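You operate a simulated robot arm through the tools that you are given. There is no shell and no other tool. Be economical: measure what you need, move in short steps, check, and stop when the job is done.

The job below is to be done with a simulated two-armed robot. You get a single attempt, and the scene is never put back.

JOB
Take the orange hex cap and leave it on the purple sheet. Take the green hex cap and put it in the bed of the seal tester. Shut the cartons drawer. Turn the torque dial to 40 Nm. Put the orange spring plunger on the green tile. Any order will do.

The check looks at the end state, three seconds after you hand in, the way a careful person would. Anything else that was tipped, shoved, dropped, spilled or broken makes it a failure. Lids that push on must go on centred and level and be pressed home; caps that screw on are set level and turned clockwise until they are tight. Flat cloth is picked up by pressing the open fingertips on it (5 to 10 N) and closing them slowly along it; thin cloth reads only 2 to 8 mm in the jaws.

ROBOT AND FRAMES
Two 6-joint arms with two-finger grippers on one trunk, on a base that drives. Base frame: it is fixed to the floor where the robot stands at the start and does not move with it; the origin is under the middle of the robot, x ahead of it, y to its left, z up. Units: m, rad, N and s.
The left shoulder is at the start at [0.07, 0.148, 1.369], the right one opposite. With the tool pointing down near the work surface each hand reaches from about 0.26 to 0.54 m from the robot's upright axis, wherever it stands, measured 20 degrees to its own side. Places, roughly: bed of the seal tester (15x15 cm) [1.3, -1.96, 0.88]; cartons drawer [0.5, -1.7, 0.4]; green hex cap (4x3x2 cm) [0.5, 0, 0.8]; green tile (10x15x1 cm) [0.6, 4.2, 0.9]; orange hex cap (4x3x2 cm) [0.5, 0.1, 0.8]; orange spring plunger (4x4x3 cm) [2.2, 4.2, 0.9]; purple sheet (12x12x1 cm) [1.6, -2, 0.9]; torque dial [1, 4, 0.9]. Payload 2.69 kg a hand.
The tool frame of a hand sits at the grasp point between the pads (the TCP): z along the fingers, y along the line on which they close. The tips reach 0.02 m beyond it. Largest opening 0.1 m; the body of the gripper starts 0.063 m behind the TCP.
Orientation is told as [roll, pitch, yaw] about the base's x, y, z axes, in that order, counted from this pose: with the fingers straight down and closing along the base's y, the tool's x points along the base's -x, its y along +y and its z along -z.

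CONTROLS
- The arms move only by the tool move_arm. It takes "left_plan", "right_plan" or both (then of equal length, played together; a hand with none holds still); each is a list of rows, each an object (a shift or turn left out is 0, a gripper value left out holds the last) with "angular": the turn, a rotation vector about the tool's x, y, z in units of 8 degrees (1.0 is 8 degrees), a list of three; "dp": the shift along the tool's x, y, z in units of 20 mm (1.0 is 20 mm), a list of three; "hand": the opening, from 0 (shut) to 1 (fully open). In form: [{"angular": [rx, ry, rz], "dp": [dx, dy, dz], "hand": hand}, ...]. A call has 1 to 20 rows; each row shifts and turns the commanded pose from where the row before left it, along the tool's axes as they then stand. A call with a number of a shift or a turn outside -1 to 1 is refused whole. A row lasts 0.2 s, in which the tool goes at most 0.05 m and 0.15 rad; a call with a longer step from one row to the next is refused whole, and so is a gripper value outside its range. A pose out of reach is approached as far as the arm can. The call stops where the force on the tool passes 40 N (or 10 N more than at its start, if that is more) or the arm is blocked; 0.2 s more then pass. The fingers move at their own pace (about 0.045 m/s each) and stop on an object; they squeeze with about 33 N. The grip force told is the motor's: it shows also when the fingers shut on nothing. Time passes only in rows, and 0.2 s behind the last, so rows that do not move let the fingers close. It gives the time, the measured TCP pose, the force on the tool (base axes), the opening and the grip force at its end, in the units of the frame above (readings bear some noise), with the torque about the TCP (base axes, N m) and any sound that the robot's microphone picked up.
- Cameras (640 x 400 px; columns grow to the right, rows downward): "scene" is now at [0.1206, 0.0089, 1.5665]; the picture's right is [0.10, -1.00, 0.00], its down [-0.84, -0.08, -0.54] and it looks along [0.53, 0.05, -0.84] (base axes); focal length 254 px, centre (320, 200). "left" rides on the left gripper at [0.07, 0.019, -0.099] in its tool frame; the picture's right is [-0.26, 0.97, 0.00], its down [-0.75, -0.20, -0.63] and it looks along [-0.61, -0.16, 0.78] (tool axes); focal length 230 px, centre (320, 200). "right" rides on the right gripper at [0.07, -0.019, -0.099] in its tool frame; the picture's right is [0.26, 0.97, 0.00], its down [-0.75, 0.20, -0.63] and it looks along [-0.61, 0.16, 0.78] (tool axes); focal length 230 px, centre (320, 200).
- get_image(camera): a new picture of that camera. It takes no simulated time.
- slide_trunk(by): slides the trunk up (or, below 0, down) by that many m; the arms and the scene camera ride with it, the base frame stays. It gives what a move gives, with no picture.
- drive_base(legs): drives the robot by 1 to 6 legs, each [ahead, turn to the left] in m and rad, along the robot's own axes; the way and the turn of a leg run together, so that a leg with both is an arc; at most 1.5 m and 3.142 rad a leg. The arms and the cameras ride along, it lands a little off, and it stops where it bumps. It gives what a move gives.
- pan_tilt(pan, tilt): turns the head with the scene camera to pan (to the left, within 1.501 rad either way) and tilt (down, from -0.506 to 1.204), counted from straight ahead of the robot. It gives what a move gives.
- point_at(camera, pixels): there is no depth. For up to 12 entries [column, row, z] of the newest picture of that camera ("zoom" is the newest enlarged one), the place [x, y] in the base frame at which the ray of that pixel passes the height z, good to about 0.003 m. It takes no simulated time.
- zoom(camera, box): a new picture of the part [left, top, right, bottom] of that camera's present view, enlarged. It takes no simulated time.
- sign_off(): hands the job in; it is judged then, once.

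Work in short steps. Measure before you move; look again where a grasp or a placing could have gone wrong, and mend it. You have 110 turns and 100 pictures in all, those below and enlarged ones among them. Open the grippers and draw the arms clear of the work before you hand the job in, unless the task says otherwise; then end with one line.

The tools are called after ">>>" by a JSON object that holds its "method" and its "body". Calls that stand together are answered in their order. move_arm: Moves the arms, as the interface text tells. Its arguments: {"type":"object","properties":{"left_plan":{"type":"array","items":{"type":"object","properties":{"angular":{"type":"array","items":{"type":"number"}},"dp":{"type":"array","items":{"type":"number"}},"hand":{"type":"number"}}}},"right_plan":{"type":"array","items":{"type":"object","properties":{"angular":{"type":"array","items":{"type":"number"}},"dp":{"type":"array","items":{"type":"number"}},"hand":{"type":"number"}}}}},"required":[]} The other tools are called the same way: slide_trunk (by) slides the trunk up or down; drive_base (legs) drives the base; pan_tilt (pan, tilt) turns the head that bears the scene camera; get_image (camera) takes a picture; point_at (camera, pixels) gives the place at which the rays of pixels pass given heights; zoom (camera, box) takes an enlarged picture of a part of a camera's view; sign_off () hands the job in.

At the start:

```text
clock: 0.0
left_tcp_pos: [0.4314, 0.2905, 0.9785]
left_orientation: [-0.001, 0.0, 0.0]
left_contact_force: [0.2, 0.0, -0.3]
left_ft_torque: [0.04, -0.01, 0.0]
left_finger_gap: 0.0997
left_grip_force: 0.0
right_tcp_pos: [0.519, -0.0932, 0.9993]
right_orientation: [-0.001, 0.0, -0.001]
right_contact_force: [-0.3, 0.1, -0.7]
right_ft_torque: [0.0, -0.01, 0.05]
right_finger_gap: 0.1002
right_grip_force: 0.1
trunk travel left (down, up): [-0.927, 0.013]
robot x, y, heading: [-0.0017, -0.0015, -0.005]
head pan, tilt: [0.099, 1.005]
```

scene: 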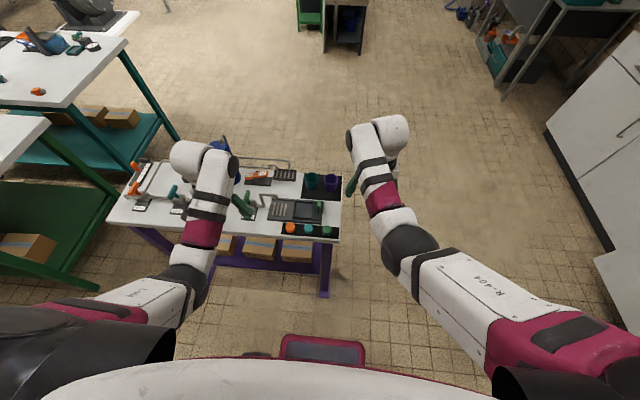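
right: 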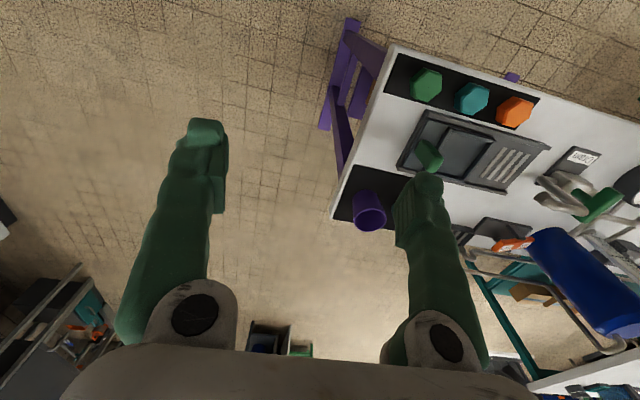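
left: 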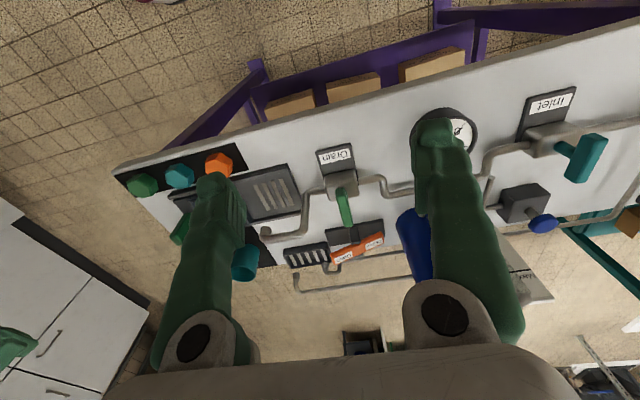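

I see three hex caps near scene pixels (290,228) orange, (308,229) teal, (326,230) green. I enlarge there and measure.

>>> {"method": "zoom", "body": {"camera": "scene", "box": [240, 150, 360, 250]}}

>>> {"method": "point_at", "body": {"camera": "right", "pixels": [[427, 85, 0.81], [472, 98, 0.81], [515, 110, 0.81], [427, 85, 0.79], [515, 110, 0.79]]}}

>>> {"method": "point_at", "body": {"camera": "left", "pixels": [[142, 184, 0.81], [180, 175, 0.81], [218, 163, 0.81], [142, 184, 0.79], [218, 163, 0.79]]}}

```text
4.00 times, centred on (300, 200) of scene
```

zoom: 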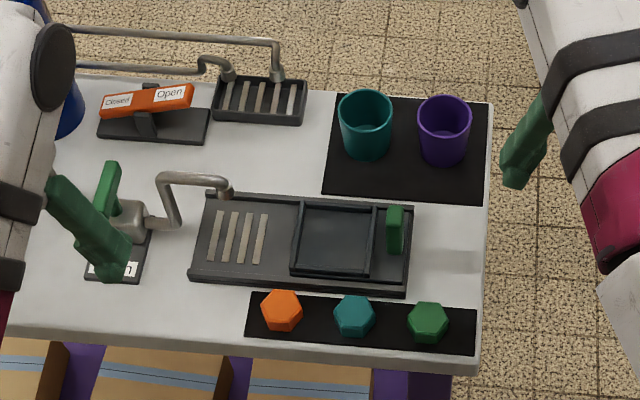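

```text
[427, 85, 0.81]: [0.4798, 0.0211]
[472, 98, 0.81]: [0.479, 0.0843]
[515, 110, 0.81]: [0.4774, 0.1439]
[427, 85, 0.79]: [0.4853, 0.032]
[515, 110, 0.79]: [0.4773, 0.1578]
```

```text
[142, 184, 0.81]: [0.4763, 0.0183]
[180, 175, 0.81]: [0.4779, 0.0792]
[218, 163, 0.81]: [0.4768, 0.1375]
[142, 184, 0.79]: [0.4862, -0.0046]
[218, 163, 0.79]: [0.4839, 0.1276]
```

Both views agree: green (0.478,0.02), orange (0.477,0.14) at z≈0.81. I enlarge to see the hexes' facing.

>>> {"method": "zoom", "body": {"camera": "right", "box": [390, 50, 550, 150]}}

>>> {"method": "zoom", "body": {"camera": "left", "box": [110, 130, 270, 230]}}

```text
4.00 times, centred on (470, 100) of right
```

zoom: 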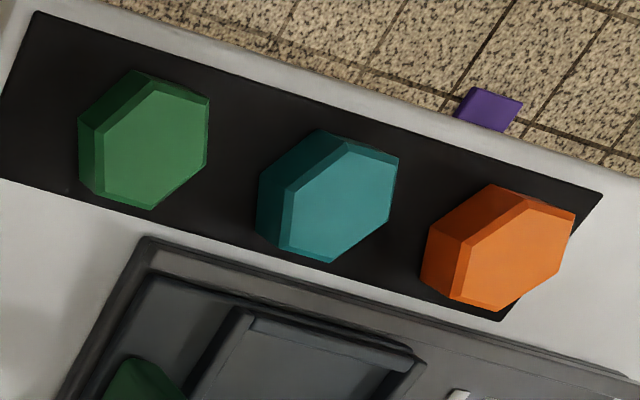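

```text
4.00 times, centred on (190, 180) of left
```

zoom: 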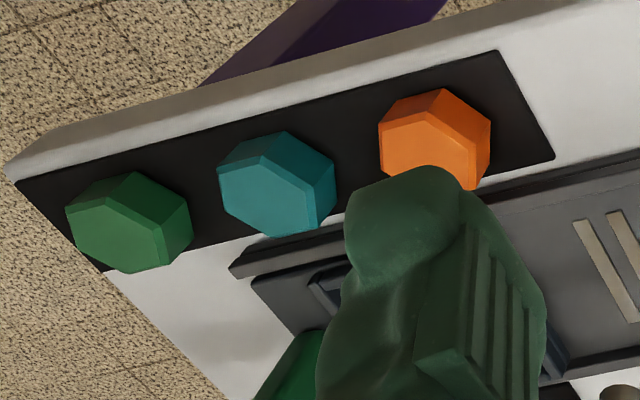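

I measure the top-face vertices of the green and orange caps, read from the right enlargement.

>>> {"method": "point_at", "body": {"camera": "right", "pixels": [[428, 70, 0.82], [442, 74.25, 0.82], [441.25, 87.5, 0.82], [427.5, 102.25, 0.82], [413.75, 98, 0.82], [415, 82.5, 0.82], [521.25, 99.25, 0.82], [533.25, 103.5, 0.82], [532.5, 112.5, 0.82], [514.5, 127.5, 0.82], [502.5, 124.25, 0.82], [506.25, 110.75, 0.82]]}}

>>> {"method": "point_at", "body": {"camera": "scene", "pixels": [[310.5, 228, 0.82], [291, 227, 0.82], [347, 231, 0.82], [310, 250, 0.8]]}}

```text
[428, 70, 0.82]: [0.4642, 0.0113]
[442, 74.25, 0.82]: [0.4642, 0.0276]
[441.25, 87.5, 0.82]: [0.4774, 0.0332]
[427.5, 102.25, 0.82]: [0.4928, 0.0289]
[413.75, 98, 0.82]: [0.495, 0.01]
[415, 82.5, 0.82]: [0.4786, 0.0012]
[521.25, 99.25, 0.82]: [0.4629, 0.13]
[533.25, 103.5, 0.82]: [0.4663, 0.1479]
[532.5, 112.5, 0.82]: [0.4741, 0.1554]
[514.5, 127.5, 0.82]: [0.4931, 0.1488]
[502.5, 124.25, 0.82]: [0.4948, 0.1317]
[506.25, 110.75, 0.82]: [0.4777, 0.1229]
```

```text
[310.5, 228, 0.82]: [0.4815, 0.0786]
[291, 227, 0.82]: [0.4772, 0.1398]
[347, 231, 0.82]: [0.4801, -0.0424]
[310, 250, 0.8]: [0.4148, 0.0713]
```

Flats face ±x, so I'll close along x: the right hand yaws +90° over green (0.479,0.018), jaws part closed to about 0.05.

>>> {"method": "move_arm", "body": {"right_plan": [{"dp": [0.333, 0.927, 0.5], "hand": 0.52}, {"dp": [0.333, 0.927, 0.5]}, {"dp": [0.333, 0.927, 0.5]}, {"dp": [0.333, 0.927, 0.5]}, {"dp": [0.333, 0.927, 0.5]}, {"dp": [0.333, 0.927, 0.5]}, {"angular": [0, 0, -0.9375]}, {"angular": [0, 0, -0.9375]}, {"angular": [0, 0, -0.9375]}, {"angular": [0, 0, -0.9375]}, {"angular": [0, 0, -0.9375]}, {"angular": [0, 0, -0.9375]}, {"angular": [0, 0, -0.9375]}, {"angular": [0, 0, -0.9375]}, {"angular": [0, 0, -0.9375]}, {"angular": [0, 0, -0.9375]}, {"angular": [0, 0, -0.9375]}, {"angular": [0, 0, -0.9375]}, {}, {}]}}

>>> {"method": "get_image", "body": {"camera": "right"}}

```text
clock: 4.4
left_tcp_pos: [0.4307, 0.2905, 0.9791]
left_orientation: [0.0, -0.001, -0.001]
left_contact_force: [0.1, -0.7, 0.2]
left_ft_torque: [-0.01, 0.01, -0.02]
left_finger_gap: 0.0997
left_grip_force: 0.0
right_tcp_pos: [0.5171, -0.0473, 0.9331]
right_orientation: [-0.023, 0.062, 1.494]
right_contact_force: [0.3, -0.1, -0.1]
right_ft_torque: [-0.01, 0.03, -0.01]
right_finger_gap: 0.0521
right_grip_force: 0.0
right hand out of reach, approached as far as the arm can: row 6
trunk travel left (down, up): [-0.927, 0.013]
robot x, y, heading: [-0.002, 0.0032, -0.003]
head pan, tilt: [0.099, 1.005]
stopped in row 20 (right hand): the arm was blocked; the commanded pose is now the measured one
```

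```text
93 pictures are left
```

right: 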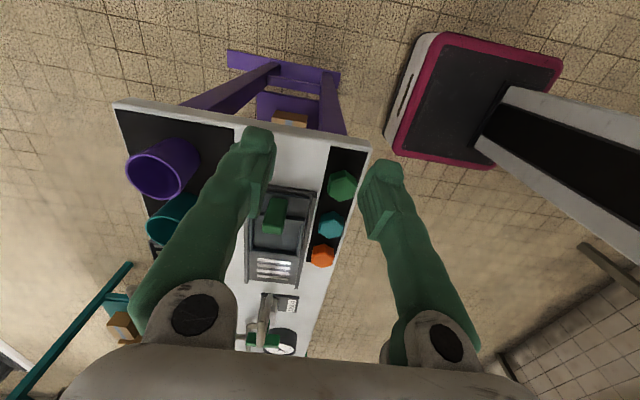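

The right hand can't reach that far inward, so I raise both hands and turn the base left 0.39 rad, which puts green on the right hand's side.

>>> {"method": "move_arm", "body": {"right_plan": [{"dp": [0.5, 0, -1]}, {"dp": [0.5, 0, -1]}, {"dp": [1, 0, -1]}, {"dp": [1, 0, 0]}, {"dp": [1, 0, 0]}], "left_plan": [{"dp": [0, 0, -1]}, {"dp": [0, 0, -1]}, {"dp": [0, 0, -1]}, {}, {}]}}

>>> {"method": "drive_base", "body": {"legs": [[0, 0.39]]}}

```text
clock: 5.6
left_tcp_pos: [0.4516, 0.2975, 0.9958]
left_orientation: [0.0, 0.001, -0.001]
left_contact_force: [-0.1, 0.5, 0.3]
left_ft_torque: [-0.02, -0.03, 0.01]
left_finger_gap: 0.1001
left_grip_force: 0.1
left hand out of reach, approached as far as the arm can: row 1, 2, 3
right_tcp_pos: [0.5082, -0.1207, 0.9965]
right_orientation: [-0.02, 0.057, 1.5]
right_contact_force: [-0.8, 0.4, -0.3]
right_ft_torque: [0.0, -0.03, 0.0]
right_finger_gap: 0.0522
right_grip_force: 0.0
trunk travel left (down, up): [-0.927, 0.013]
robot x, y, heading: [-0.0017, 0.0026, -0.001]
head pan, tilt: [0.099, 1.005]
```

```text
clock: 7.2
left_tcp_pos: [0.3071, 0.4457, 0.9974]
left_orientation: [0.0, 0.0, 0.388]
left_contact_force: [0.6, -0.3, 0.9]
left_ft_torque: [-0.01, 0.03, -0.02]
left_finger_gap: 0.0998
left_grip_force: 0.0
right_tcp_pos: [0.5168, 0.0808, 0.9977]
right_orientation: [-0.022, 0.059, 1.885]
right_contact_force: [-0.4, 0.0, -0.7]
right_ft_torque: [-0.03, 0.0, -0.01]
right_finger_gap: 0.0523
right_grip_force: 0.1
trunk travel left (down, up): [-0.927, 0.013]
robot x, y, heading: [-0.0011, 0.0004, 0.387]
head pan, tilt: [0.099, 1.005]
```

I level and yaw the right tool to 90°, then move over green at (0.479,0.018,0.90).

>>> {"method": "move_arm", "body": {"right_plan": [{"angular": [-0.16, -0.42, 0]}, {"angular": [0, 0, 0.75]}, {"angular": [0, 0, 0.75]}, {"angular": [0, 0, 0.75]}, {"dp": [0.63, 0.38, 0.98]}, {"dp": [0.63, 0.38, 0.98]}, {"dp": [0.63, 0.38, 0.98]}, {"dp": [0.63, 0.38, 0.98]}, {"dp": [0.63, 0.38, 0.98]}, {}]}}

>>> {"method": "get_image", "body": {"camera": "right"}}

```text
clock: 9.4
left_tcp_pos: [0.3058, 0.447, 0.9966]
left_orientation: [-0.001, 0.0, 0.387]
left_contact_force: [0.2, 0.5, 0.2]
left_ft_torque: [-0.02, 0.0, 0.0]
left_finger_gap: 0.1003
left_grip_force: 0.1
right_tcp_pos: [0.4794, 0.019, 0.8988]
right_orientation: [0.002, 0.001, 1.573]
right_contact_force: [-0.7, 0.4, -0.1]
right_ft_torque: [0.0, -0.01, 0.01]
right_finger_gap: 0.0521
right_grip_force: 0.0
trunk travel left (down, up): [-0.927, 0.013]
robot x, y, heading: [-0.0042, 0.0016, 0.391]
head pan, tilt: [0.099, 1.005]
```

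```text
92 pictures are left
```

right: 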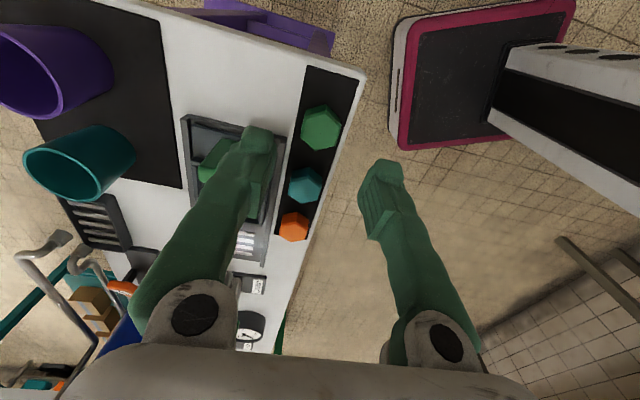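

Pose reached. I measure green's centre (321,128) and tray edge from here.

>>> {"method": "point_at", "body": {"camera": "right", "pixels": [[321, 128, 0.81], [321, 128, 0.82], [304, 180, 0.81], [293, 227, 0.81], [282, 131, 0.8], [290, 131, 0.8], [307, 66, 0.8]]}}

>>> {"method": "zoom", "body": {"camera": "right", "box": [240, 80, 400, 180]}}

```text
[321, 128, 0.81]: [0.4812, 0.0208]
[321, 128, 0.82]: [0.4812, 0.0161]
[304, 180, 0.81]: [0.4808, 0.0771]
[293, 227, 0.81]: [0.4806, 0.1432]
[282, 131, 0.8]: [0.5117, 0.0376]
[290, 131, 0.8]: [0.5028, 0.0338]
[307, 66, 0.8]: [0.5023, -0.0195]
```

```text
4.00 times, centred on (320, 130) of right
```

zoom: 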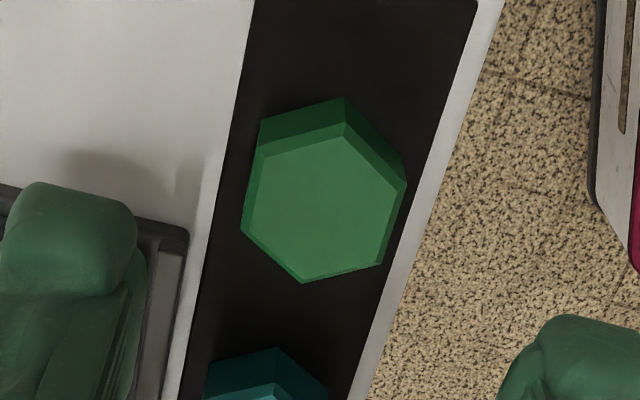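

Tray corner lies near (0.506,0.035), just clear of the finger. I narrow the jaws to 0.044, shift slightly, descend to z≈0.824.

>>> {"method": "move_arm", "body": {"right_plan": [{"dp": [0.1, -0.03, 0], "hand": 0.44}, {}, {"dp": [0, 0, 0.75]}, {"dp": [0, 0, 0.75]}, {"dp": [0, 0, 0.75]}, {"dp": [0, 0, 0.75]}, {"dp": [0, 0, 0.74]}, {}]}}

>>> {"method": "get_image", "body": {"camera": "right"}}

```text
clock: 11.2
left_tcp_pos: [0.3057, 0.4466, 0.9964]
left_orientation: [0.001, 0.0, 0.388]
left_contact_force: [0.2, 0.1, 1.0]
left_ft_torque: [0.0, 0.0, 0.01]
left_finger_gap: 0.1001
left_grip_force: 0.0
right_tcp_pos: [0.48, 0.0178, 0.8239]
right_orientation: [-0.001, 0.0, 1.572]
right_contact_force: [-0.1, 0.1, 1.0]
right_ft_torque: [0.0, -0.01, 0.02]
right_finger_gap: 0.044
right_grip_force: 0.1
trunk travel left (down, up): [-0.927, 0.013]
robot x, y, heading: [0.0033, 0.0014, 0.39]
head pan, tilt: [0.099, 1.005]
```

```text
90 pictures are left
```

right: 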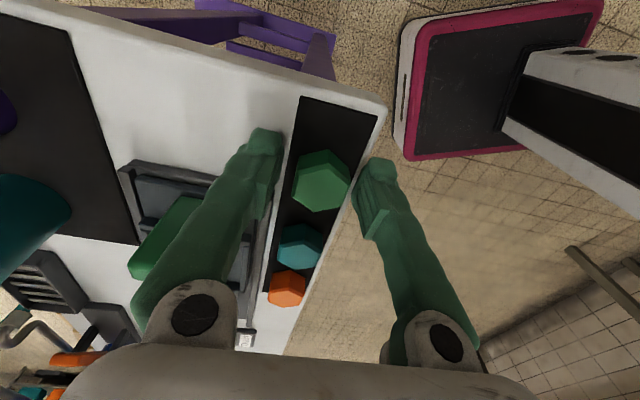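

Cap centre appears at (321,181), between TCP row (~189) and tip row (~169), so it's between the pads. Close and lift.

>>> {"method": "move_arm", "body": {"right_plan": [{"hand": 0.2}, {"hand": 0.2}, {"hand": 0.2}, {}, {"dp": [0, 0, -0.3]}, {"dp": [0, 0, -0.7]}, {"dp": [0, 0, -1]}, {"dp": [0, 0, -1]}, {"dp": [0, 0, -1]}, {"dp": [0, 0, -1]}, {"dp": [0, 0, -1]}, {"dp": [0, 0, -1]}, {}]}}

>>> {"method": "get_image", "body": {"camera": "right"}}

```text
clock: 14.0
left_tcp_pos: [0.3062, 0.4462, 0.9972]
left_orientation: [0.0, 0.001, 0.386]
left_contact_force: [-0.4, 0.8, 0.4]
left_ft_torque: [-0.02, 0.01, -0.01]
left_finger_gap: 0.0998
left_grip_force: 0.1
right_tcp_pos: [0.4813, 0.0178, 0.9648]
right_orientation: [0.0, 0.001, 1.574]
right_contact_force: [-0.9, 0.5, -0.2]
right_ft_torque: [0.0, -0.01, -0.01]
right_finger_gap: 0.0279
right_grip_force: 33.3
trunk travel left (down, up): [-0.927, 0.013]
robot x, y, heading: [0.0005, 0.0027, 0.388]
head pan, tilt: [0.099, 1.005]
```

```text
89 pictures are left
```

right: 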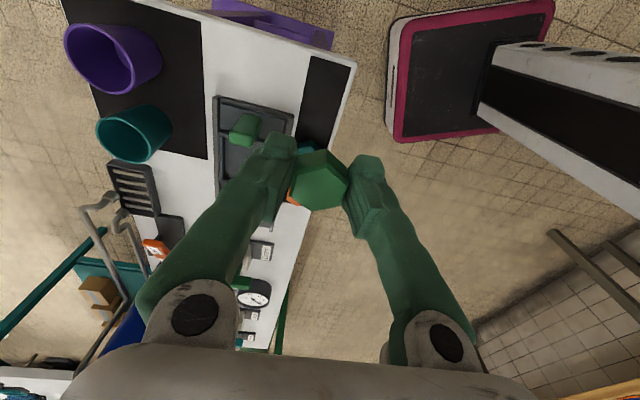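

Green is held (gap 0.028). Turn back right so that the left hand can take orange.

>>> {"method": "drive_base", "body": {"legs": [[0, -0.45]]}}

```text
clock: 15.7
left_tcp_pos: [0.4701, 0.2678, 0.9958]
left_orientation: [-0.003, -0.001, -0.068]
left_contact_force: [-0.1, -0.1, -0.3]
left_ft_torque: [-0.02, 0.01, 0.01]
left_finger_gap: 0.1
left_grip_force: 0.0
right_tcp_pos: [0.4403, -0.1949, 0.9651]
right_orientation: [-0.003, 0.004, 1.118]
right_contact_force: [-0.2, 0.0, -0.2]
right_ft_torque: [-0.01, -0.01, 0.03]
right_finger_gap: 0.0284
right_grip_force: 33.0
trunk travel left (down, up): [-0.927, 0.013]
robot x, y, heading: [-0.001, 0.0022, -0.066]
head pan, tilt: [0.099, 1.005]
```

Left hand: yaw −90° and move over orange (0.479,0.139).

>>> {"method": "move_arm", "body": {"left_plan": [{"angular": [0, 0, 0.979], "hand": 0.44}, {"angular": [0, 0, 0.979]}, {"angular": [0, 0, 0.979]}, {"angular": [0, 0, 0.979]}, {"angular": [0, 0, 0.979]}, {"angular": [0, 0, 0.979]}, {"angular": [0, 0, 0.979]}, {"angular": [0, 0, 0.979]}, {"angular": [0, 0, 0.979]}, {"angular": [0, 0, 0.979]}, {"angular": [0, 0, 0.979]}, {"dp": [-0.92, 0.06, 0.5]}, {"dp": [-0.92, 0.06, 0.5]}, {"dp": [-0.92, 0.06, 0.5]}, {"dp": [-0.92, 0.06, 0.5]}, {"dp": [-0.92, 0.06, 0.5]}, {"dp": [-0.92, 0.06, 0.5]}, {"dp": [-0.92, 0.06, 0.5]}, {}]}}

>>> {"method": "get_image", "body": {"camera": "left"}}

```text
clock: 19.7
left_tcp_pos: [0.4801, 0.1375, 0.9252]
left_orientation: [-0.001, 0.001, -1.57]
left_contact_force: [-0.4, 0.8, -1.1]
left_ft_torque: [0.0, -0.04, -0.01]
left_finger_gap: 0.0438
left_grip_force: 0.2
right_tcp_pos: [0.4396, -0.1959, 0.9628]
right_orientation: [0.0, 0.001, 1.116]
right_contact_force: [0.0, 0.6, -0.6]
right_ft_torque: [0.01, 0.02, 0.0]
right_finger_gap: 0.0284
right_grip_force: 33.0
trunk travel left (down, up): [-0.927, 0.013]
robot x, y, heading: [-0.0011, 0.002, -0.065]
head pan, tilt: [0.099, 1.005]
```

```text
88 pictures are left
```

left: 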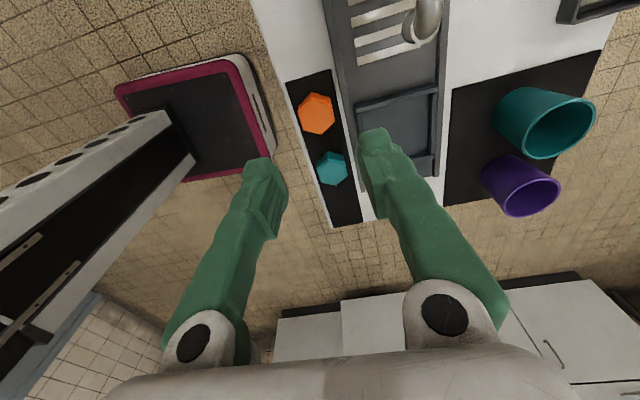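

>>> {"method": "zoom", "body": {"camera": "left", "box": [250, 60, 410, 160]}}

>>> {"method": "point_at", "body": {"camera": "left", "pixels": [[317, 114, 0.815], [332, 169, 0.815], [341, 107, 0.81], [345, 107, 0.81]]}}

```text
4.00 times, centred on (330, 110) of left
```

zoom: 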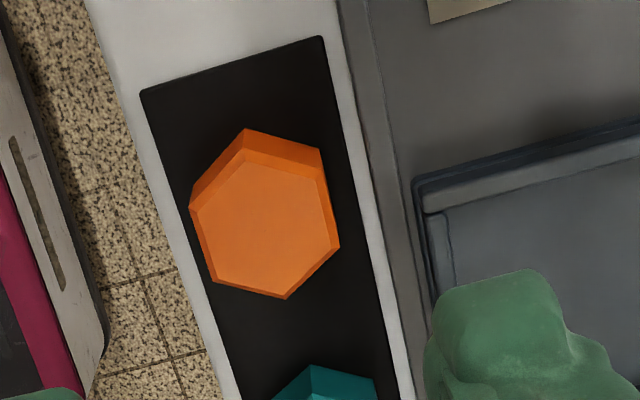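

```text
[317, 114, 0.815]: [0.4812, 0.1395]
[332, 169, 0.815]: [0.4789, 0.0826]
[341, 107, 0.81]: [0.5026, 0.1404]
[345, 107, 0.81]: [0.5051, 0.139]
```

Tray edge (~x 0.504) is close, so I narrow the jaws to ~0.039 and grasp shallower, with tips at ≈0.811, above the low tray rim.

>>> {"method": "move_arm", "body": {"left_plan": [{"dp": [0.1, -0.05, 0], "hand": 0.39}, {}, {"dp": [0, 0, 0.785]}, {"dp": [0, 0, 0.785]}, {"dp": [0, 0, 0.785]}, {"dp": [0, 0, 0.785]}, {"dp": [0, 0, 0.785]}, {"dp": [0, 0, 0.785]}, {}]}}

>>> {"method": "zoom", "body": {"camera": "left", "box": [240, 120, 400, 220]}}

```text
clock: 21.7
left_tcp_pos: [0.477, 0.1407, 0.8319]
left_orientation: [0.001, 0.001, -1.57]
left_contact_force: [-0.1, -0.8, 0.9]
left_ft_torque: [0.04, 0.01, 0.03]
left_finger_gap: 0.0389
left_grip_force: 0.0
right_tcp_pos: [0.4396, -0.1939, 0.9649]
right_orientation: [0.001, 0.001, 1.114]
right_contact_force: [0.3, 0.3, -0.8]
right_ft_torque: [-0.01, 0.0, 0.0]
right_finger_gap: 0.0283
right_grip_force: 33.1
trunk travel left (down, up): [-0.927, 0.013]
robot x, y, heading: [-0.0027, 0.004, -0.067]
head pan, tilt: [0.099, 1.005]
```

```text
4.00 times, centred on (320, 170) of left
```

zoom: 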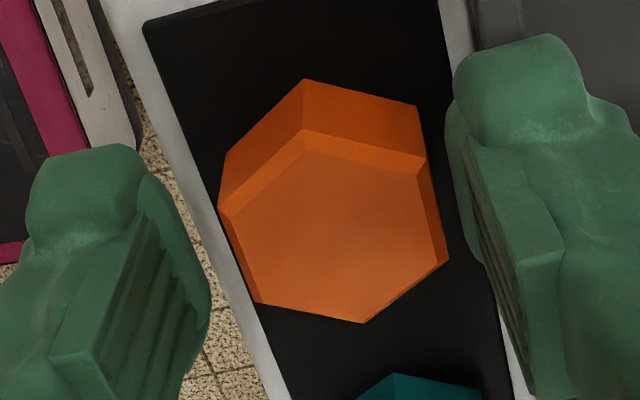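

The cap sits between the pads with clearance; close and lift.

>>> {"method": "move_arm", "body": {"left_plan": [{"hand": 0.2}, {"hand": 0.2}, {"hand": 0.2}, {}, {"dp": [0, 0, -0.3]}, {"dp": [0, 0, -0.7]}, {"dp": [0, 0, -1]}, {"dp": [0, 0, -1]}, {"dp": [0, 0, -1]}, {"dp": [0, 0, -1]}, {"dp": [0, 0, -1]}, {"dp": [0, 0, -1]}, {}]}}

>>> {"method": "get_image", "body": {"camera": "left"}}

>>> {"method": "pan_tilt", "body": {"pan": -1.2, "tilt": 0.6}}

>>> {"method": "get_image", "body": {"camera": "scene"}}

```text
clock: 24.5
left_tcp_pos: [0.48, 0.1401, 0.9748]
left_orientation: [-0.002, 0.002, -1.571]
left_contact_force: [0.1, -0.8, -0.4]
left_ft_torque: [0.05, 0.02, 0.0]
left_finger_gap: 0.0279
left_grip_force: 33.0
right_tcp_pos: [0.4402, -0.195, 0.9644]
right_orientation: [-0.002, 0.0, 1.116]
right_contact_force: [-0.4, -0.4, -0.6]
right_ft_torque: [-0.03, -0.03, -0.01]
right_finger_gap: 0.0283
right_grip_force: 32.5
trunk travel left (down, up): [-0.927, 0.013]
robot x, y, heading: [-0.0039, -0.0024, -0.068]
head pan, tilt: [0.099, 1.005]
```

```text
85 pictures are left
```

left: 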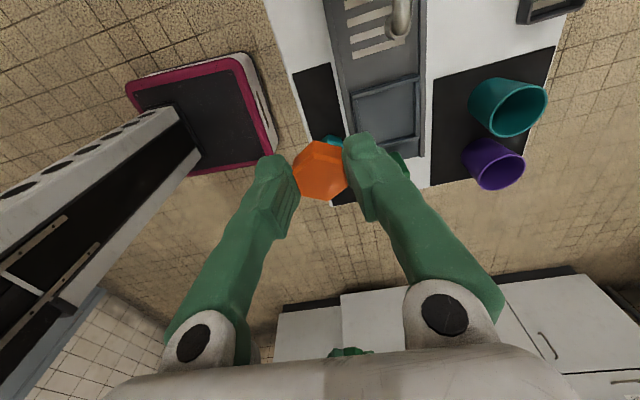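

```text
clock: 26.0
left_tcp_pos: [0.481, 0.1403, 0.9736]
left_orientation: [0.0, 0.001, -1.57]
left_contact_force: [-0.3, -0.8, 0.1]
left_ft_torque: [0.01, 0.01, 0.04]
left_finger_gap: 0.0283
left_grip_force: 32.7
right_tcp_pos: [0.4403, -0.1955, 0.9636]
right_orientation: [0.0, 0.0, 1.117]
right_contact_force: [0.6, -0.2, -0.4]
right_ft_torque: [-0.04, 0.03, 0.01]
right_finger_gap: 0.0284
right_grip_force: 33.1
trunk travel left (down, up): [-0.927, 0.013]
robot x, y, heading: [-0.0028, 0.0039, -0.066]
head pan, tilt: [-1.201, 0.6]
```

```text
84 pictures are left
```

scene: 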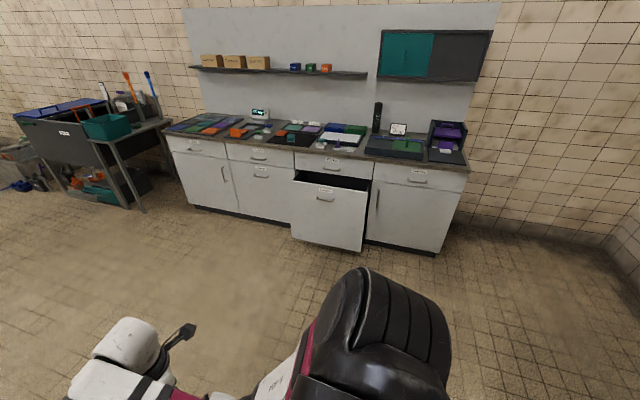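

Orange is held. The bench along y≈−2 has an open drawer at (335,205); enlarge it.

>>> {"method": "zoom", "body": {"camera": "scene", "box": [270, 100, 490, 260]}}

>>> {"method": "zoom", "body": {"camera": "scene", "box": [160, 90, 360, 215]}}

>>> {"method": "point_at", "body": {"camera": "scene", "pixels": [[292, 239, 0], [361, 252, 0], [292, 177, 0.6], [368, 190, 0.6], [435, 254, 0.0], [188, 206, 0]]}}

```text
2.50 times, centred on (380, 180) of scene
```

zoom: 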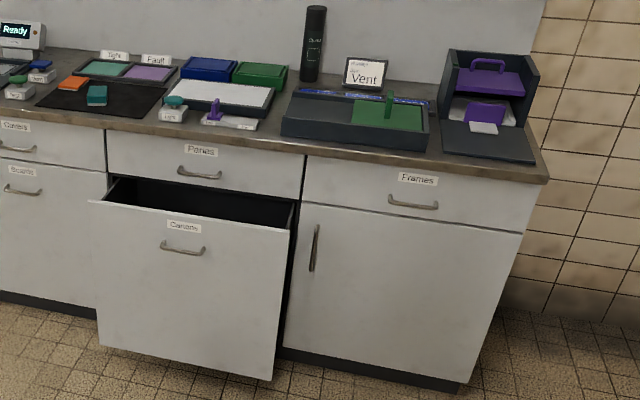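

```text
3.20 times, centred on (260, 152) of scene
```

zoom: 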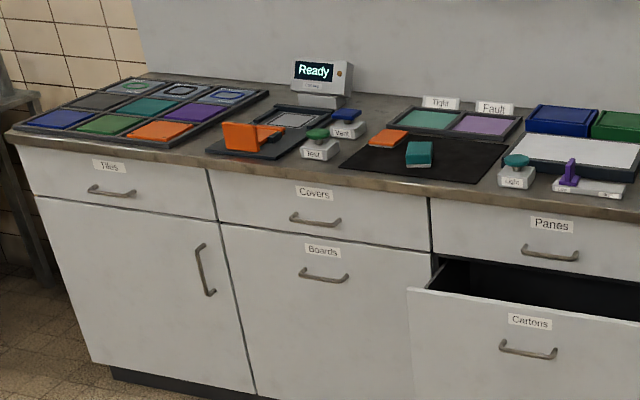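

```text
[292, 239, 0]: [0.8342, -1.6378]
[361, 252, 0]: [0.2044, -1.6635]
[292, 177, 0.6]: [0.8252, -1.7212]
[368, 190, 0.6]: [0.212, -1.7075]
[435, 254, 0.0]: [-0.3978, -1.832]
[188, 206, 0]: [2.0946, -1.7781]
```

Drawer front spans x≈0.2–0.83, y≈−1.68. I go round the small table: face −y, drive to y≈−1, then along +x to x≈1.45.

>>> {"method": "drive_base", "body": {"legs": [[0, -1.505], [1.0, 0], [0, 1.57]]}}

>>> {"method": "pan_tilt", "body": {"pan": 0, "tilt": 0.6}}

>>> {"method": "get_image", "body": {"camera": "scene"}}

```text
clock: 38.5
left_tcp_pos: [0.4841, -0.7938, 0.9734]
left_orientation: [-0.001, 0.001, -1.463]
left_contact_force: [0.2, 0.1, -0.7]
left_ft_torque: [-0.02, 0.0, 0.02]
left_finger_gap: 0.0281
left_grip_force: 33.0
right_tcp_pos: [0.4803, -1.1318, 0.9649]
right_orientation: [0.0, 0.0, 1.224]
right_contact_force: [0.5, -0.1, 0.4]
right_ft_torque: [0.01, -0.02, 0.01]
right_finger_gap: 0.0285
right_grip_force: 32.7
trunk travel left (down, up): [-0.927, 0.013]
robot x, y, heading: [0.0216, -0.9836, 0.037]
head pan, tilt: [-1.201, 0.6]
```

```text
clock: 40.0
left_tcp_pos: [0.4836, -0.7925, 0.9738]
left_orientation: [-0.001, -0.001, -1.465]
left_contact_force: [-0.1, -0.1, -0.2]
left_ft_torque: [-0.02, -0.02, 0.02]
left_finger_gap: 0.0282
left_grip_force: 33.2
right_tcp_pos: [0.4807, -1.1314, 0.9649]
right_orientation: [0.001, 0.001, 1.224]
right_contact_force: [0.1, 0.2, 0.3]
right_ft_torque: [0.01, -0.02, 0.0]
right_finger_gap: 0.0283
right_grip_force: 32.8
trunk travel left (down, up): [-0.927, 0.013]
robot x, y, heading: [0.0246, -0.9836, 0.04]
head pan, tilt: [0.0, 0.6]
```

```text
81 pictures are left
```

scene: 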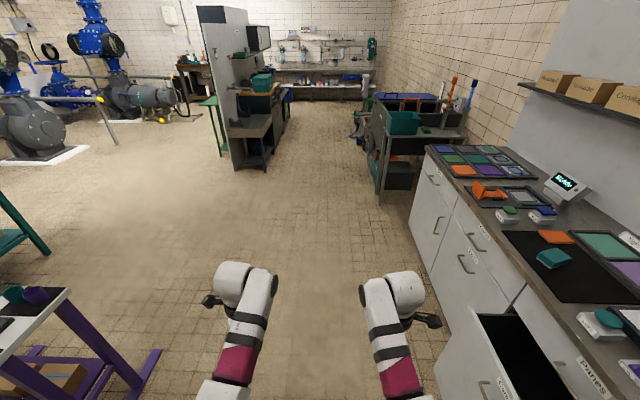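

The way ahead is clear. Drive along +x to ≈1.45, turn to face the bench and approach a bit.

>>> {"method": "drive_base", "body": {"legs": [[0, -0.04], [1.42, 0], [0, -1.57], [0.25, 0]]}}

>>> {"method": "pan_tilt", "body": {"pan": 0, "tilt": 0.75}}

>>> {"method": "get_image", "body": {"camera": "scene"}}

```text
clock: 52.8
left_tcp_pos: [1.5971, -1.713, 0.976]
left_orientation: [0.002, 0.0, -3.117]
left_contact_force: [0.1, 0.1, 0.4]
left_ft_torque: [-0.02, 0.02, 0.0]
left_finger_gap: 0.0282
left_grip_force: 32.9
right_tcp_pos: [1.2611, -1.6813, 0.9642]
right_orientation: [-0.005, -0.001, -0.431]
right_contact_force: [-0.6, -0.1, 0.4]
right_ft_torque: [0.0, 0.0, -0.01]
right_finger_gap: 0.0283
right_grip_force: 32.6
trunk travel left (down, up): [-0.927, 0.013]
robot x, y, heading: [1.4457, -1.2416, -1.617]
head pan, tilt: [0.0, 0.6]
```

```text
clock: 53.5
left_tcp_pos: [1.5974, -1.7148, 0.9739]
left_orientation: [-0.001, 0.0, -3.121]
left_contact_force: [0.2, -0.2, -0.4]
left_ft_torque: [-0.03, 0.0, 0.03]
left_finger_gap: 0.0281
left_grip_force: 32.6
right_tcp_pos: [1.2613, -1.6823, 0.9639]
right_orientation: [0.0, -0.001, -0.432]
right_contact_force: [0.1, -0.2, -0.7]
right_ft_torque: [-0.02, 0.03, 0.03]
right_finger_gap: 0.0285
right_grip_force: 33.3
trunk travel left (down, up): [-0.927, 0.013]
robot x, y, heading: [1.4449, -1.2359, -1.618]
head pan, tilt: [0.0, 0.75]
```

```text
80 pictures are left
```

scene: 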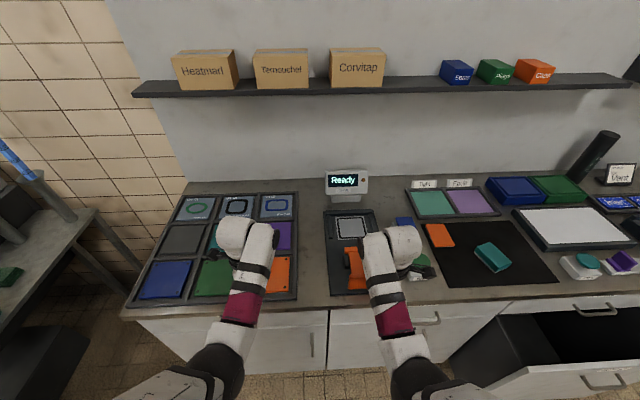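

The tester is at (350,250) and the palette's purple cell at (282,236). Enlarge and measure.

>>> {"method": "zoom", "body": {"camera": "scene", "box": [260, 170, 440, 300]}}

>>> {"method": "point_at", "body": {"camera": "scene", "pixels": [[350, 228, 0.89], [282, 236, 0.9], [291, 235, 0.9], [296, 300, 0.9], [357, 270, 0.9], [323, 210, 0.89], [374, 209, 0.89], [467, 202, 0.9], [330, 294, 0.88]]}}

>>> {"method": "get_image", "body": {"camera": "left"}}

>>> {"method": "get_image", "body": {"camera": "right"}}

```text
3.08 times, centred on (350, 235) of scene
```

zoom: 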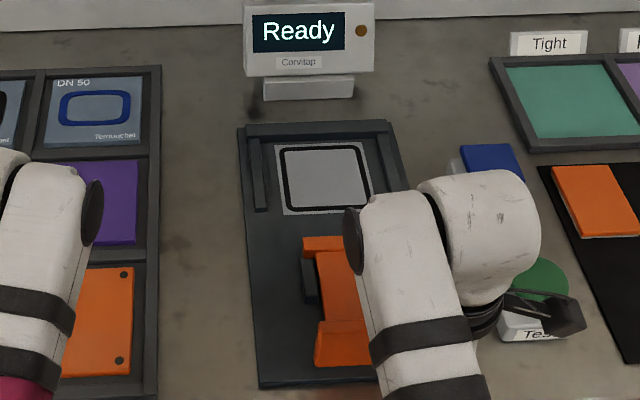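

```text
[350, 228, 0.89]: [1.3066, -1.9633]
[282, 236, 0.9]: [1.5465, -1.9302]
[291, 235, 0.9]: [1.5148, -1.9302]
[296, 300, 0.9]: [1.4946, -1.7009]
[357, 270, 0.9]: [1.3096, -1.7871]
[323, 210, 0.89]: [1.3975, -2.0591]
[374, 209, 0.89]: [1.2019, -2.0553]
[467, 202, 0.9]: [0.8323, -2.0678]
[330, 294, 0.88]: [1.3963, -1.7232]
```

```text
78 pictures are left
```

left: 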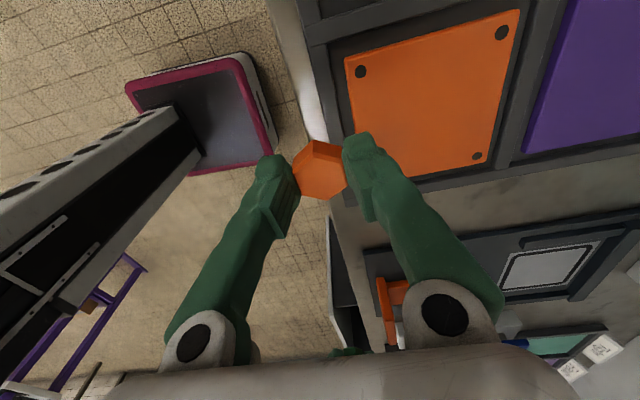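

```text
77 pictures are left
```

right: 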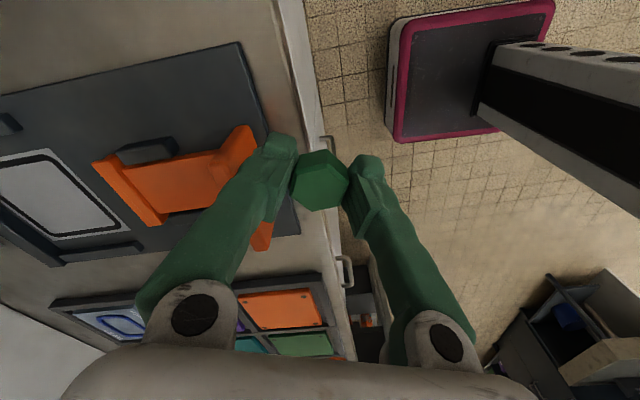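

I measure the palette cells from the left camera.

>>> {"method": "point_at", "body": {"camera": "left", "pixels": [[345, 58, 0.89], [518, 10, 0.89], [487, 163, 0.89], [525, 152, 0.89], [565, 2, 0.89], [640, 125, 0.89], [545, 270, 0.89]]}}

>>> {"method": "point_at", "body": {"camera": "right", "pixels": [[50, 192, 0.89], [268, 118, 0.89], [258, 130, 0.93], [100, 165, 0.93]]}}

```text
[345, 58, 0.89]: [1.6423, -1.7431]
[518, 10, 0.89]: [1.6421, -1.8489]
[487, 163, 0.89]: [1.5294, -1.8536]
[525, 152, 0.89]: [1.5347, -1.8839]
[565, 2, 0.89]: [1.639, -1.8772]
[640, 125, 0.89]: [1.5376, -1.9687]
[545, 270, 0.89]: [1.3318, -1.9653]
```

```text
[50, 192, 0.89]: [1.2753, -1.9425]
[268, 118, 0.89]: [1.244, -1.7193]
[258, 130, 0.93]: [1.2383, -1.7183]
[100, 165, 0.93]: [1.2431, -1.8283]
```

The cameras disagree, so the bed sits lower than 0.89; I try other heights.

>>> {"method": "point_at", "body": {"camera": "left", "pixels": [[545, 270, 0.87], [545, 270, 0.85], [518, 10, 0.87], [487, 163, 0.87], [525, 152, 0.87], [565, 2, 0.87]]}}

>>> {"method": "point_at", "body": {"camera": "right", "pixels": [[50, 192, 0.87], [50, 192, 0.85]]}}

>>> {"method": "point_at", "body": {"camera": "scene", "pixels": [[351, 228, 0.87], [351, 228, 0.85], [299, 230, 0.87]]}}

```text
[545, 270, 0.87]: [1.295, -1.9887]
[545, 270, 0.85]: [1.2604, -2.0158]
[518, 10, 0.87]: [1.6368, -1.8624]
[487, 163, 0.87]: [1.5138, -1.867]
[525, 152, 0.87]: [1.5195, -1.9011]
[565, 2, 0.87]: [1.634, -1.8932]
```

```text
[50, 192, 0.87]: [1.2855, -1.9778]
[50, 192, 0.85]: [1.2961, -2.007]
```

```text
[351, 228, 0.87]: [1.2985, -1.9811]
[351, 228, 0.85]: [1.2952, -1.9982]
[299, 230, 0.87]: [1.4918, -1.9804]
```

Heights agree at z≈0.875: bed ≈(1.298,−1.975), purple sheet ≈(1.58,−1.95). I check base and counter clearance and raise the hands before driving closer.

>>> {"method": "move_arm", "body": {"right_plan": [{"dp": [0, 0, -1]}, {"dp": [0, 0, -1]}, {"dp": [0, 0, -0.5]}, {}], "left_plan": [{"dp": [0, 0, -0.5]}, {"dp": [0, 0, -0.5]}, {}, {}]}}

>>> {"method": "point_at", "body": {"camera": "left", "pixels": [[275, 150, 0.1], [247, 62, 0.1], [275, 150, 0.3], [247, 62, 0.3]]}}

>>> {"method": "point_at", "body": {"camera": "scene", "pixels": [[320, 309, 0.86], [320, 312, 0.84]]}}

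>>> {"method": "zoom", "body": {"camera": "right", "box": [0, 20, 320, 220]}}

```text
clock: 54.5
left_tcp_pos: [1.5977, -1.7153, 0.9927]
left_orientation: [-0.001, 0.001, -3.119]
left_contact_force: [-0.2, 0.3, 0.3]
left_ft_torque: [-0.01, 0.0, -0.02]
left_finger_gap: 0.0283
left_grip_force: 33.4
right_tcp_pos: [1.2644, -1.6892, 1.0012]
right_orientation: [-0.001, 0.002, -0.431]
right_contact_force: [-1.0, 0.5, 0.0]
right_ft_torque: [-0.01, -0.03, 0.0]
right_finger_gap: 0.0283
right_grip_force: 32.9
right hand out of reach, approached as far as the arm can: row 2, 3
trunk travel left (down, up): [-0.927, 0.013]
robot x, y, heading: [1.4427, -1.239, -1.619]
head pan, tilt: [0.0, 0.75]
```

```text
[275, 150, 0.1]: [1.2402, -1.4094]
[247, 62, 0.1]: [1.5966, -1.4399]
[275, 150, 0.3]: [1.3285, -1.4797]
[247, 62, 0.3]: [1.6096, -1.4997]
```

```text
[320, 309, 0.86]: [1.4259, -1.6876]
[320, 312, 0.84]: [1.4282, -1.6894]
```

```text
2.00 times, centred on (160, 120) of right
```

zoom: 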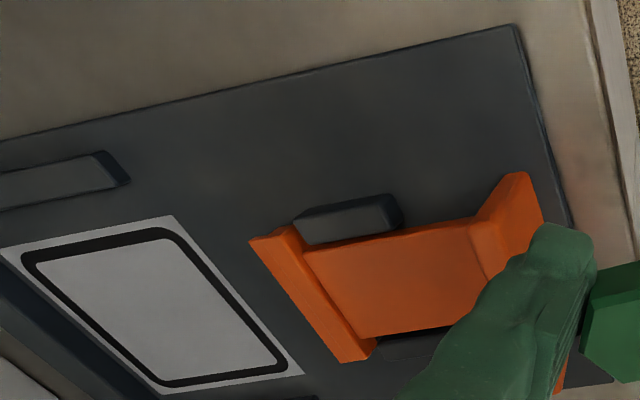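

Base front is ~0.25 m ahead of the axis and the counter edge is at y≈−1.69. Straighten and drive 0.21 m closer.

>>> {"method": "drive_base", "body": {"legs": [[0, 0.047], [0.21, 0]]}}

>>> {"method": "get_image", "body": {"camera": "right"}}

>>> {"method": "get_image", "body": {"camera": "left"}}

```text
clock: 56.5
left_tcp_pos: [1.6208, -1.9148, 0.9951]
left_orientation: [0.004, 0.002, -3.073]
left_contact_force: [-0.2, -0.1, 0.1]
left_ft_torque: [-0.02, 0.01, 0.01]
left_finger_gap: 0.0284
left_grip_force: 33.7
right_tcp_pos: [1.2856, -1.9043, 1.0039]
right_orientation: [-0.005, 0.0, -0.386]
right_contact_force: [0.2, 0.4, -0.1]
right_ft_torque: [-0.04, 0.0, 0.0]
right_finger_gap: 0.0282
right_grip_force: 32.9
trunk travel left (down, up): [-0.927, 0.013]
robot x, y, heading: [1.4494, -1.4507, -1.571]
head pan, tilt: [0.0, 0.75]
```

```text
75 pictures are left
```

right: 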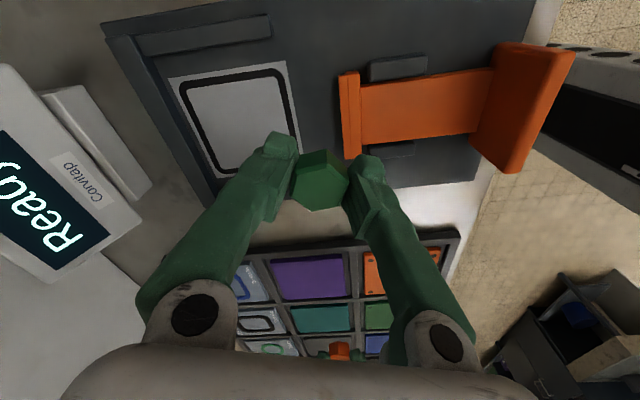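

```text
74 pictures are left
```

left: 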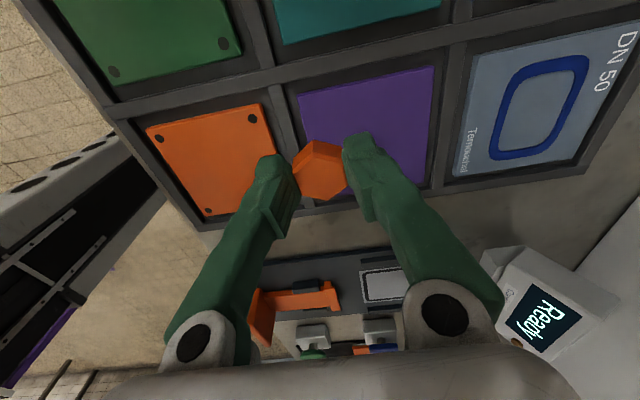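

Measure the purple sheet and bed plate corners.

>>> {"method": "point_at", "body": {"camera": "left", "pixels": [[299, 96, 0.88], [433, 67, 0.88], [427, 186, 0.88], [299, 96, 0.87], [433, 67, 0.87], [427, 186, 0.87]]}}

>>> {"method": "point_at", "body": {"camera": "right", "pixels": [[168, 80, 0.88], [287, 62, 0.88], [301, 135, 0.88], [168, 80, 0.87], [287, 62, 0.87], [301, 135, 0.87], [237, 118, 0.88]]}}

>>> {"method": "zoom", "body": {"camera": "right", "box": [90, 0, 410, 200]}}

```text
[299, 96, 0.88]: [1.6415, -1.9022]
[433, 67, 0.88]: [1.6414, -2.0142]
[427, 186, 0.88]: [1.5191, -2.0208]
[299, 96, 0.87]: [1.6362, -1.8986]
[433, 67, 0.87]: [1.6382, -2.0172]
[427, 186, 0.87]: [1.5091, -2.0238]
```

```text
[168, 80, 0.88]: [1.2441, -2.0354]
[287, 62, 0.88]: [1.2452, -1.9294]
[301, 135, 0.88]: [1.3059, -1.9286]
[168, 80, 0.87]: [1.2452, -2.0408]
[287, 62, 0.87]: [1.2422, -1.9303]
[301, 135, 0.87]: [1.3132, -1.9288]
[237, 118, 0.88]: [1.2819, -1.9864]
```

```text
2.00 times, centred on (250, 100) of right
```

zoom: 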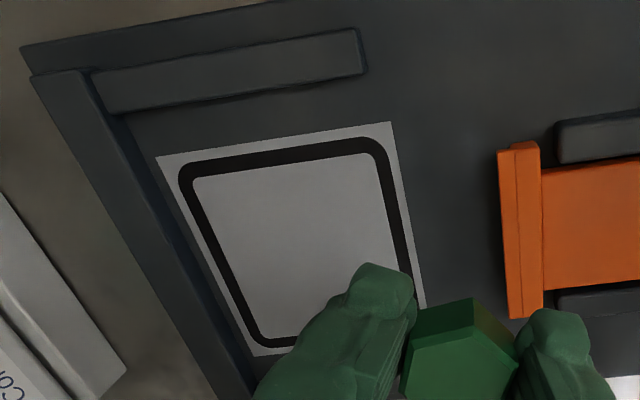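

Purple centre ≈(1.579,−1.958); bed centre ≈(1.30,−1.975). Move both hands above and partly down.

>>> {"method": "move_arm", "body": {"left_plan": [{"dp": [-0.56, 0.5, 0.8]}, {"dp": [-0.56, 0.5, 0.8]}, {"dp": [-0.56, 0.5, 0.8]}, {"dp": [-0.56, 0.5, 0.8]}, {}, {}], "right_plan": [{"dp": [-0.468, -0.67, 0.8]}, {"dp": [-0.468, -0.67, 0.8]}, {"dp": [-0.468, -0.67, 0.8]}, {"dp": [-0.468, -0.67, 0.8]}, {}, {}]}}

>>> {"method": "get_image", "body": {"camera": "left"}}

>>> {"method": "get_image", "body": {"camera": "right"}}

```text
clock: 57.9
left_tcp_pos: [1.5773, -1.963, 0.9279]
left_orientation: [-0.001, 0.001, -3.071]
left_contact_force: [-0.2, 0.2, -0.1]
left_ft_torque: [0.0, 0.0, 0.0]
left_finger_gap: 0.0284
left_grip_force: 33.1
right_tcp_pos: [1.3002, -1.9707, 0.9385]
right_orientation: [-0.002, 0.0, -0.385]
right_contact_force: [1.0, 0.9, 0.2]
right_ft_torque: [0.0, -0.01, -0.02]
right_finger_gap: 0.0284
right_grip_force: 33.2
trunk travel left (down, up): [-0.927, 0.013]
robot x, y, heading: [1.4484, -1.4513, -1.568]
head pan, tilt: [0.0, 0.75]
```

```text
72 pictures are left
```

left: 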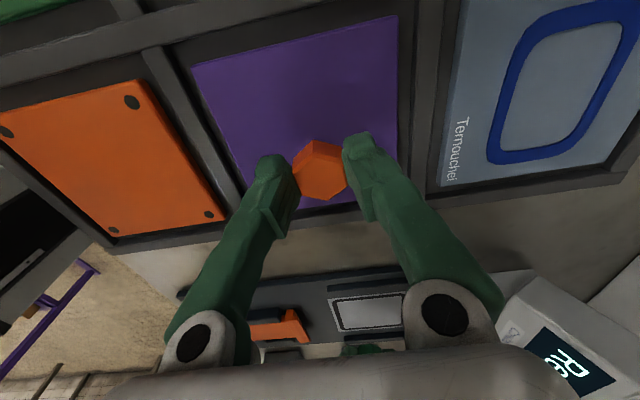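

```text
71 pictures are left
```

right: 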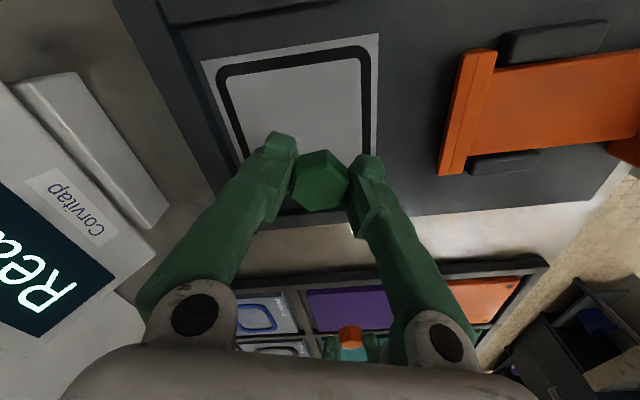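

Both look right above their targets. Descend gently, watching force.

>>> {"method": "move_arm", "body": {"left_plan": [{"dp": [0, 0, 0.2]}, {"dp": [0, 0, 0.2]}, {"dp": [0, 0, 0.1]}, {}, {}], "right_plan": [{"dp": [0, 0, 0.4]}, {"dp": [0, 0, 0.4]}, {"dp": [0, 0, 0.3]}, {"dp": [0, 0, 0.2]}, {}]}}

>>> {"method": "zoom", "body": {"camera": "left", "box": [240, 100, 400, 220]}}

>>> {"method": "zoom", "body": {"camera": "right", "box": [240, 100, 400, 220]}}

```text
clock: 59.1
left_tcp_pos: [1.5774, -1.9616, 0.9187]
left_orientation: [0.001, 0.0, -3.073]
left_contact_force: [0.4, -1.1, 0.0]
left_ft_torque: [-0.02, 0.01, 0.04]
left_finger_gap: 0.028
left_grip_force: 32.9
right_tcp_pos: [1.2987, -1.97, 0.9116]
right_orientation: [0.0, 0.002, -0.384]
right_contact_force: [0.5, 0.4, -0.4]
right_ft_torque: [0.04, -0.01, 0.01]
right_finger_gap: 0.0285
right_grip_force: 33.1
trunk travel left (down, up): [-0.927, 0.013]
robot x, y, heading: [1.4522, -1.4506, -1.566]
head pan, tilt: [0.0, 0.75]
```

```text
3.33 times, centred on (320, 160) of left
```

zoom: 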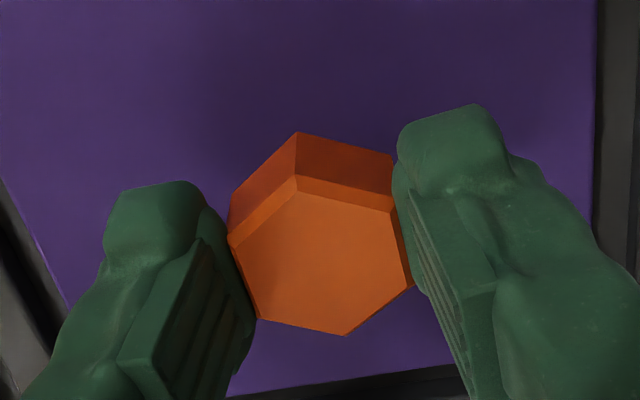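

```text
3.33 times, centred on (320, 160) of right
```

zoom: 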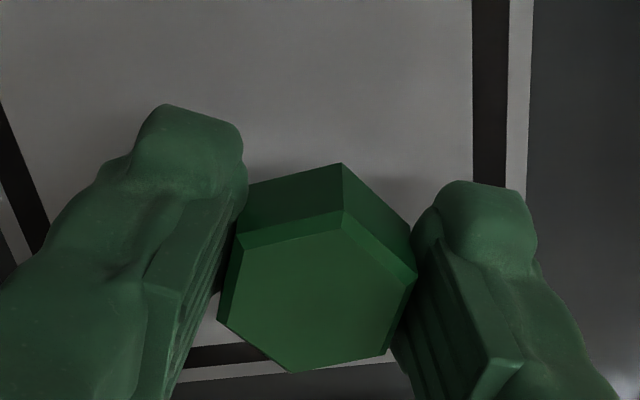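

Near contact, no force yet. Continue 2 mm at a time.

>>> {"method": "move_arm", "body": {"left_plan": [{"dp": [0, 0, 0.1]}, {"dp": [0, 0, 0.1]}, {"dp": [0, 0, 0.1]}, {}], "right_plan": [{"dp": [0, 0, 0.1]}, {"dp": [0, 0, 0.1]}, {"dp": [0, 0, 0.1]}, {}]}}

```text
clock: 60.1
left_tcp_pos: [1.5783, -1.9628, 0.9127]
left_orientation: [0.0, 0.0, -3.072]
left_contact_force: [-0.4, -1.2, 0.7]
left_ft_torque: [0.0, 0.03, -0.03]
left_finger_gap: 0.0282
left_grip_force: 33.2
right_tcp_pos: [1.3012, -1.9715, 0.9049]
right_orientation: [0.001, 0.001, -0.384]
right_contact_force: [0.3, 0.6, -0.5]
right_ft_torque: [0.0, -0.01, -0.02]
right_finger_gap: 0.0281
right_grip_force: 33.5
trunk travel left (down, up): [-0.927, 0.013]
robot x, y, heading: [1.4494, -1.4494, -1.576]
head pan, tilt: [0.0, 0.75]
```

>>> {"method": "move_arm", "body": {"left_plan": [{"dp": [0, 0, 0.1]}, {"dp": [0, 0, 0.1]}, {}], "right_plan": [{"dp": [0, 0, 0.1]}, {"dp": [0, 0, 0.1]}, {}]}}

>>> {"method": "zoom", "body": {"camera": "left", "box": [240, 100, 400, 220]}}

```text
clock: 60.9
left_tcp_pos: [1.5799, -1.9625, 0.9082]
left_orientation: [0.0, -0.001, -3.071]
left_contact_force: [-0.4, -0.3, -0.3]
left_ft_torque: [-0.03, 0.02, -0.01]
left_finger_gap: 0.0282
left_grip_force: 33.5
right_tcp_pos: [1.3001, -1.9709, 0.9017]
right_orientation: [-0.001, 0.002, -0.385]
right_contact_force: [0.9, 0.5, -0.9]
right_ft_torque: [0.03, 0.0, -0.05]
right_finger_gap: 0.0281
right_grip_force: 33.0
trunk travel left (down, up): [-0.927, 0.013]
robot x, y, heading: [1.4447, -1.4497, -1.567]
head pan, tilt: [0.0, 0.75]
```

```text
3.33 times, centred on (320, 160) of left
```

zoom: 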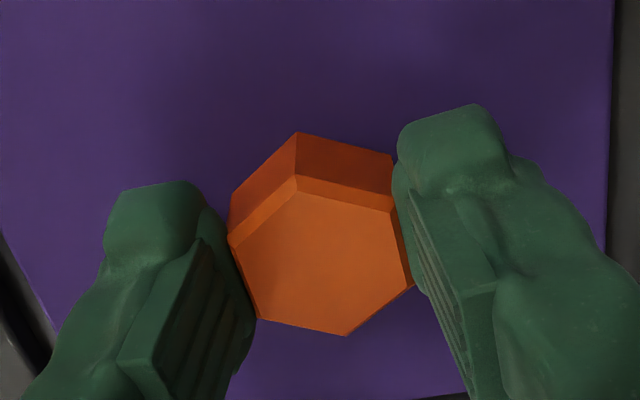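

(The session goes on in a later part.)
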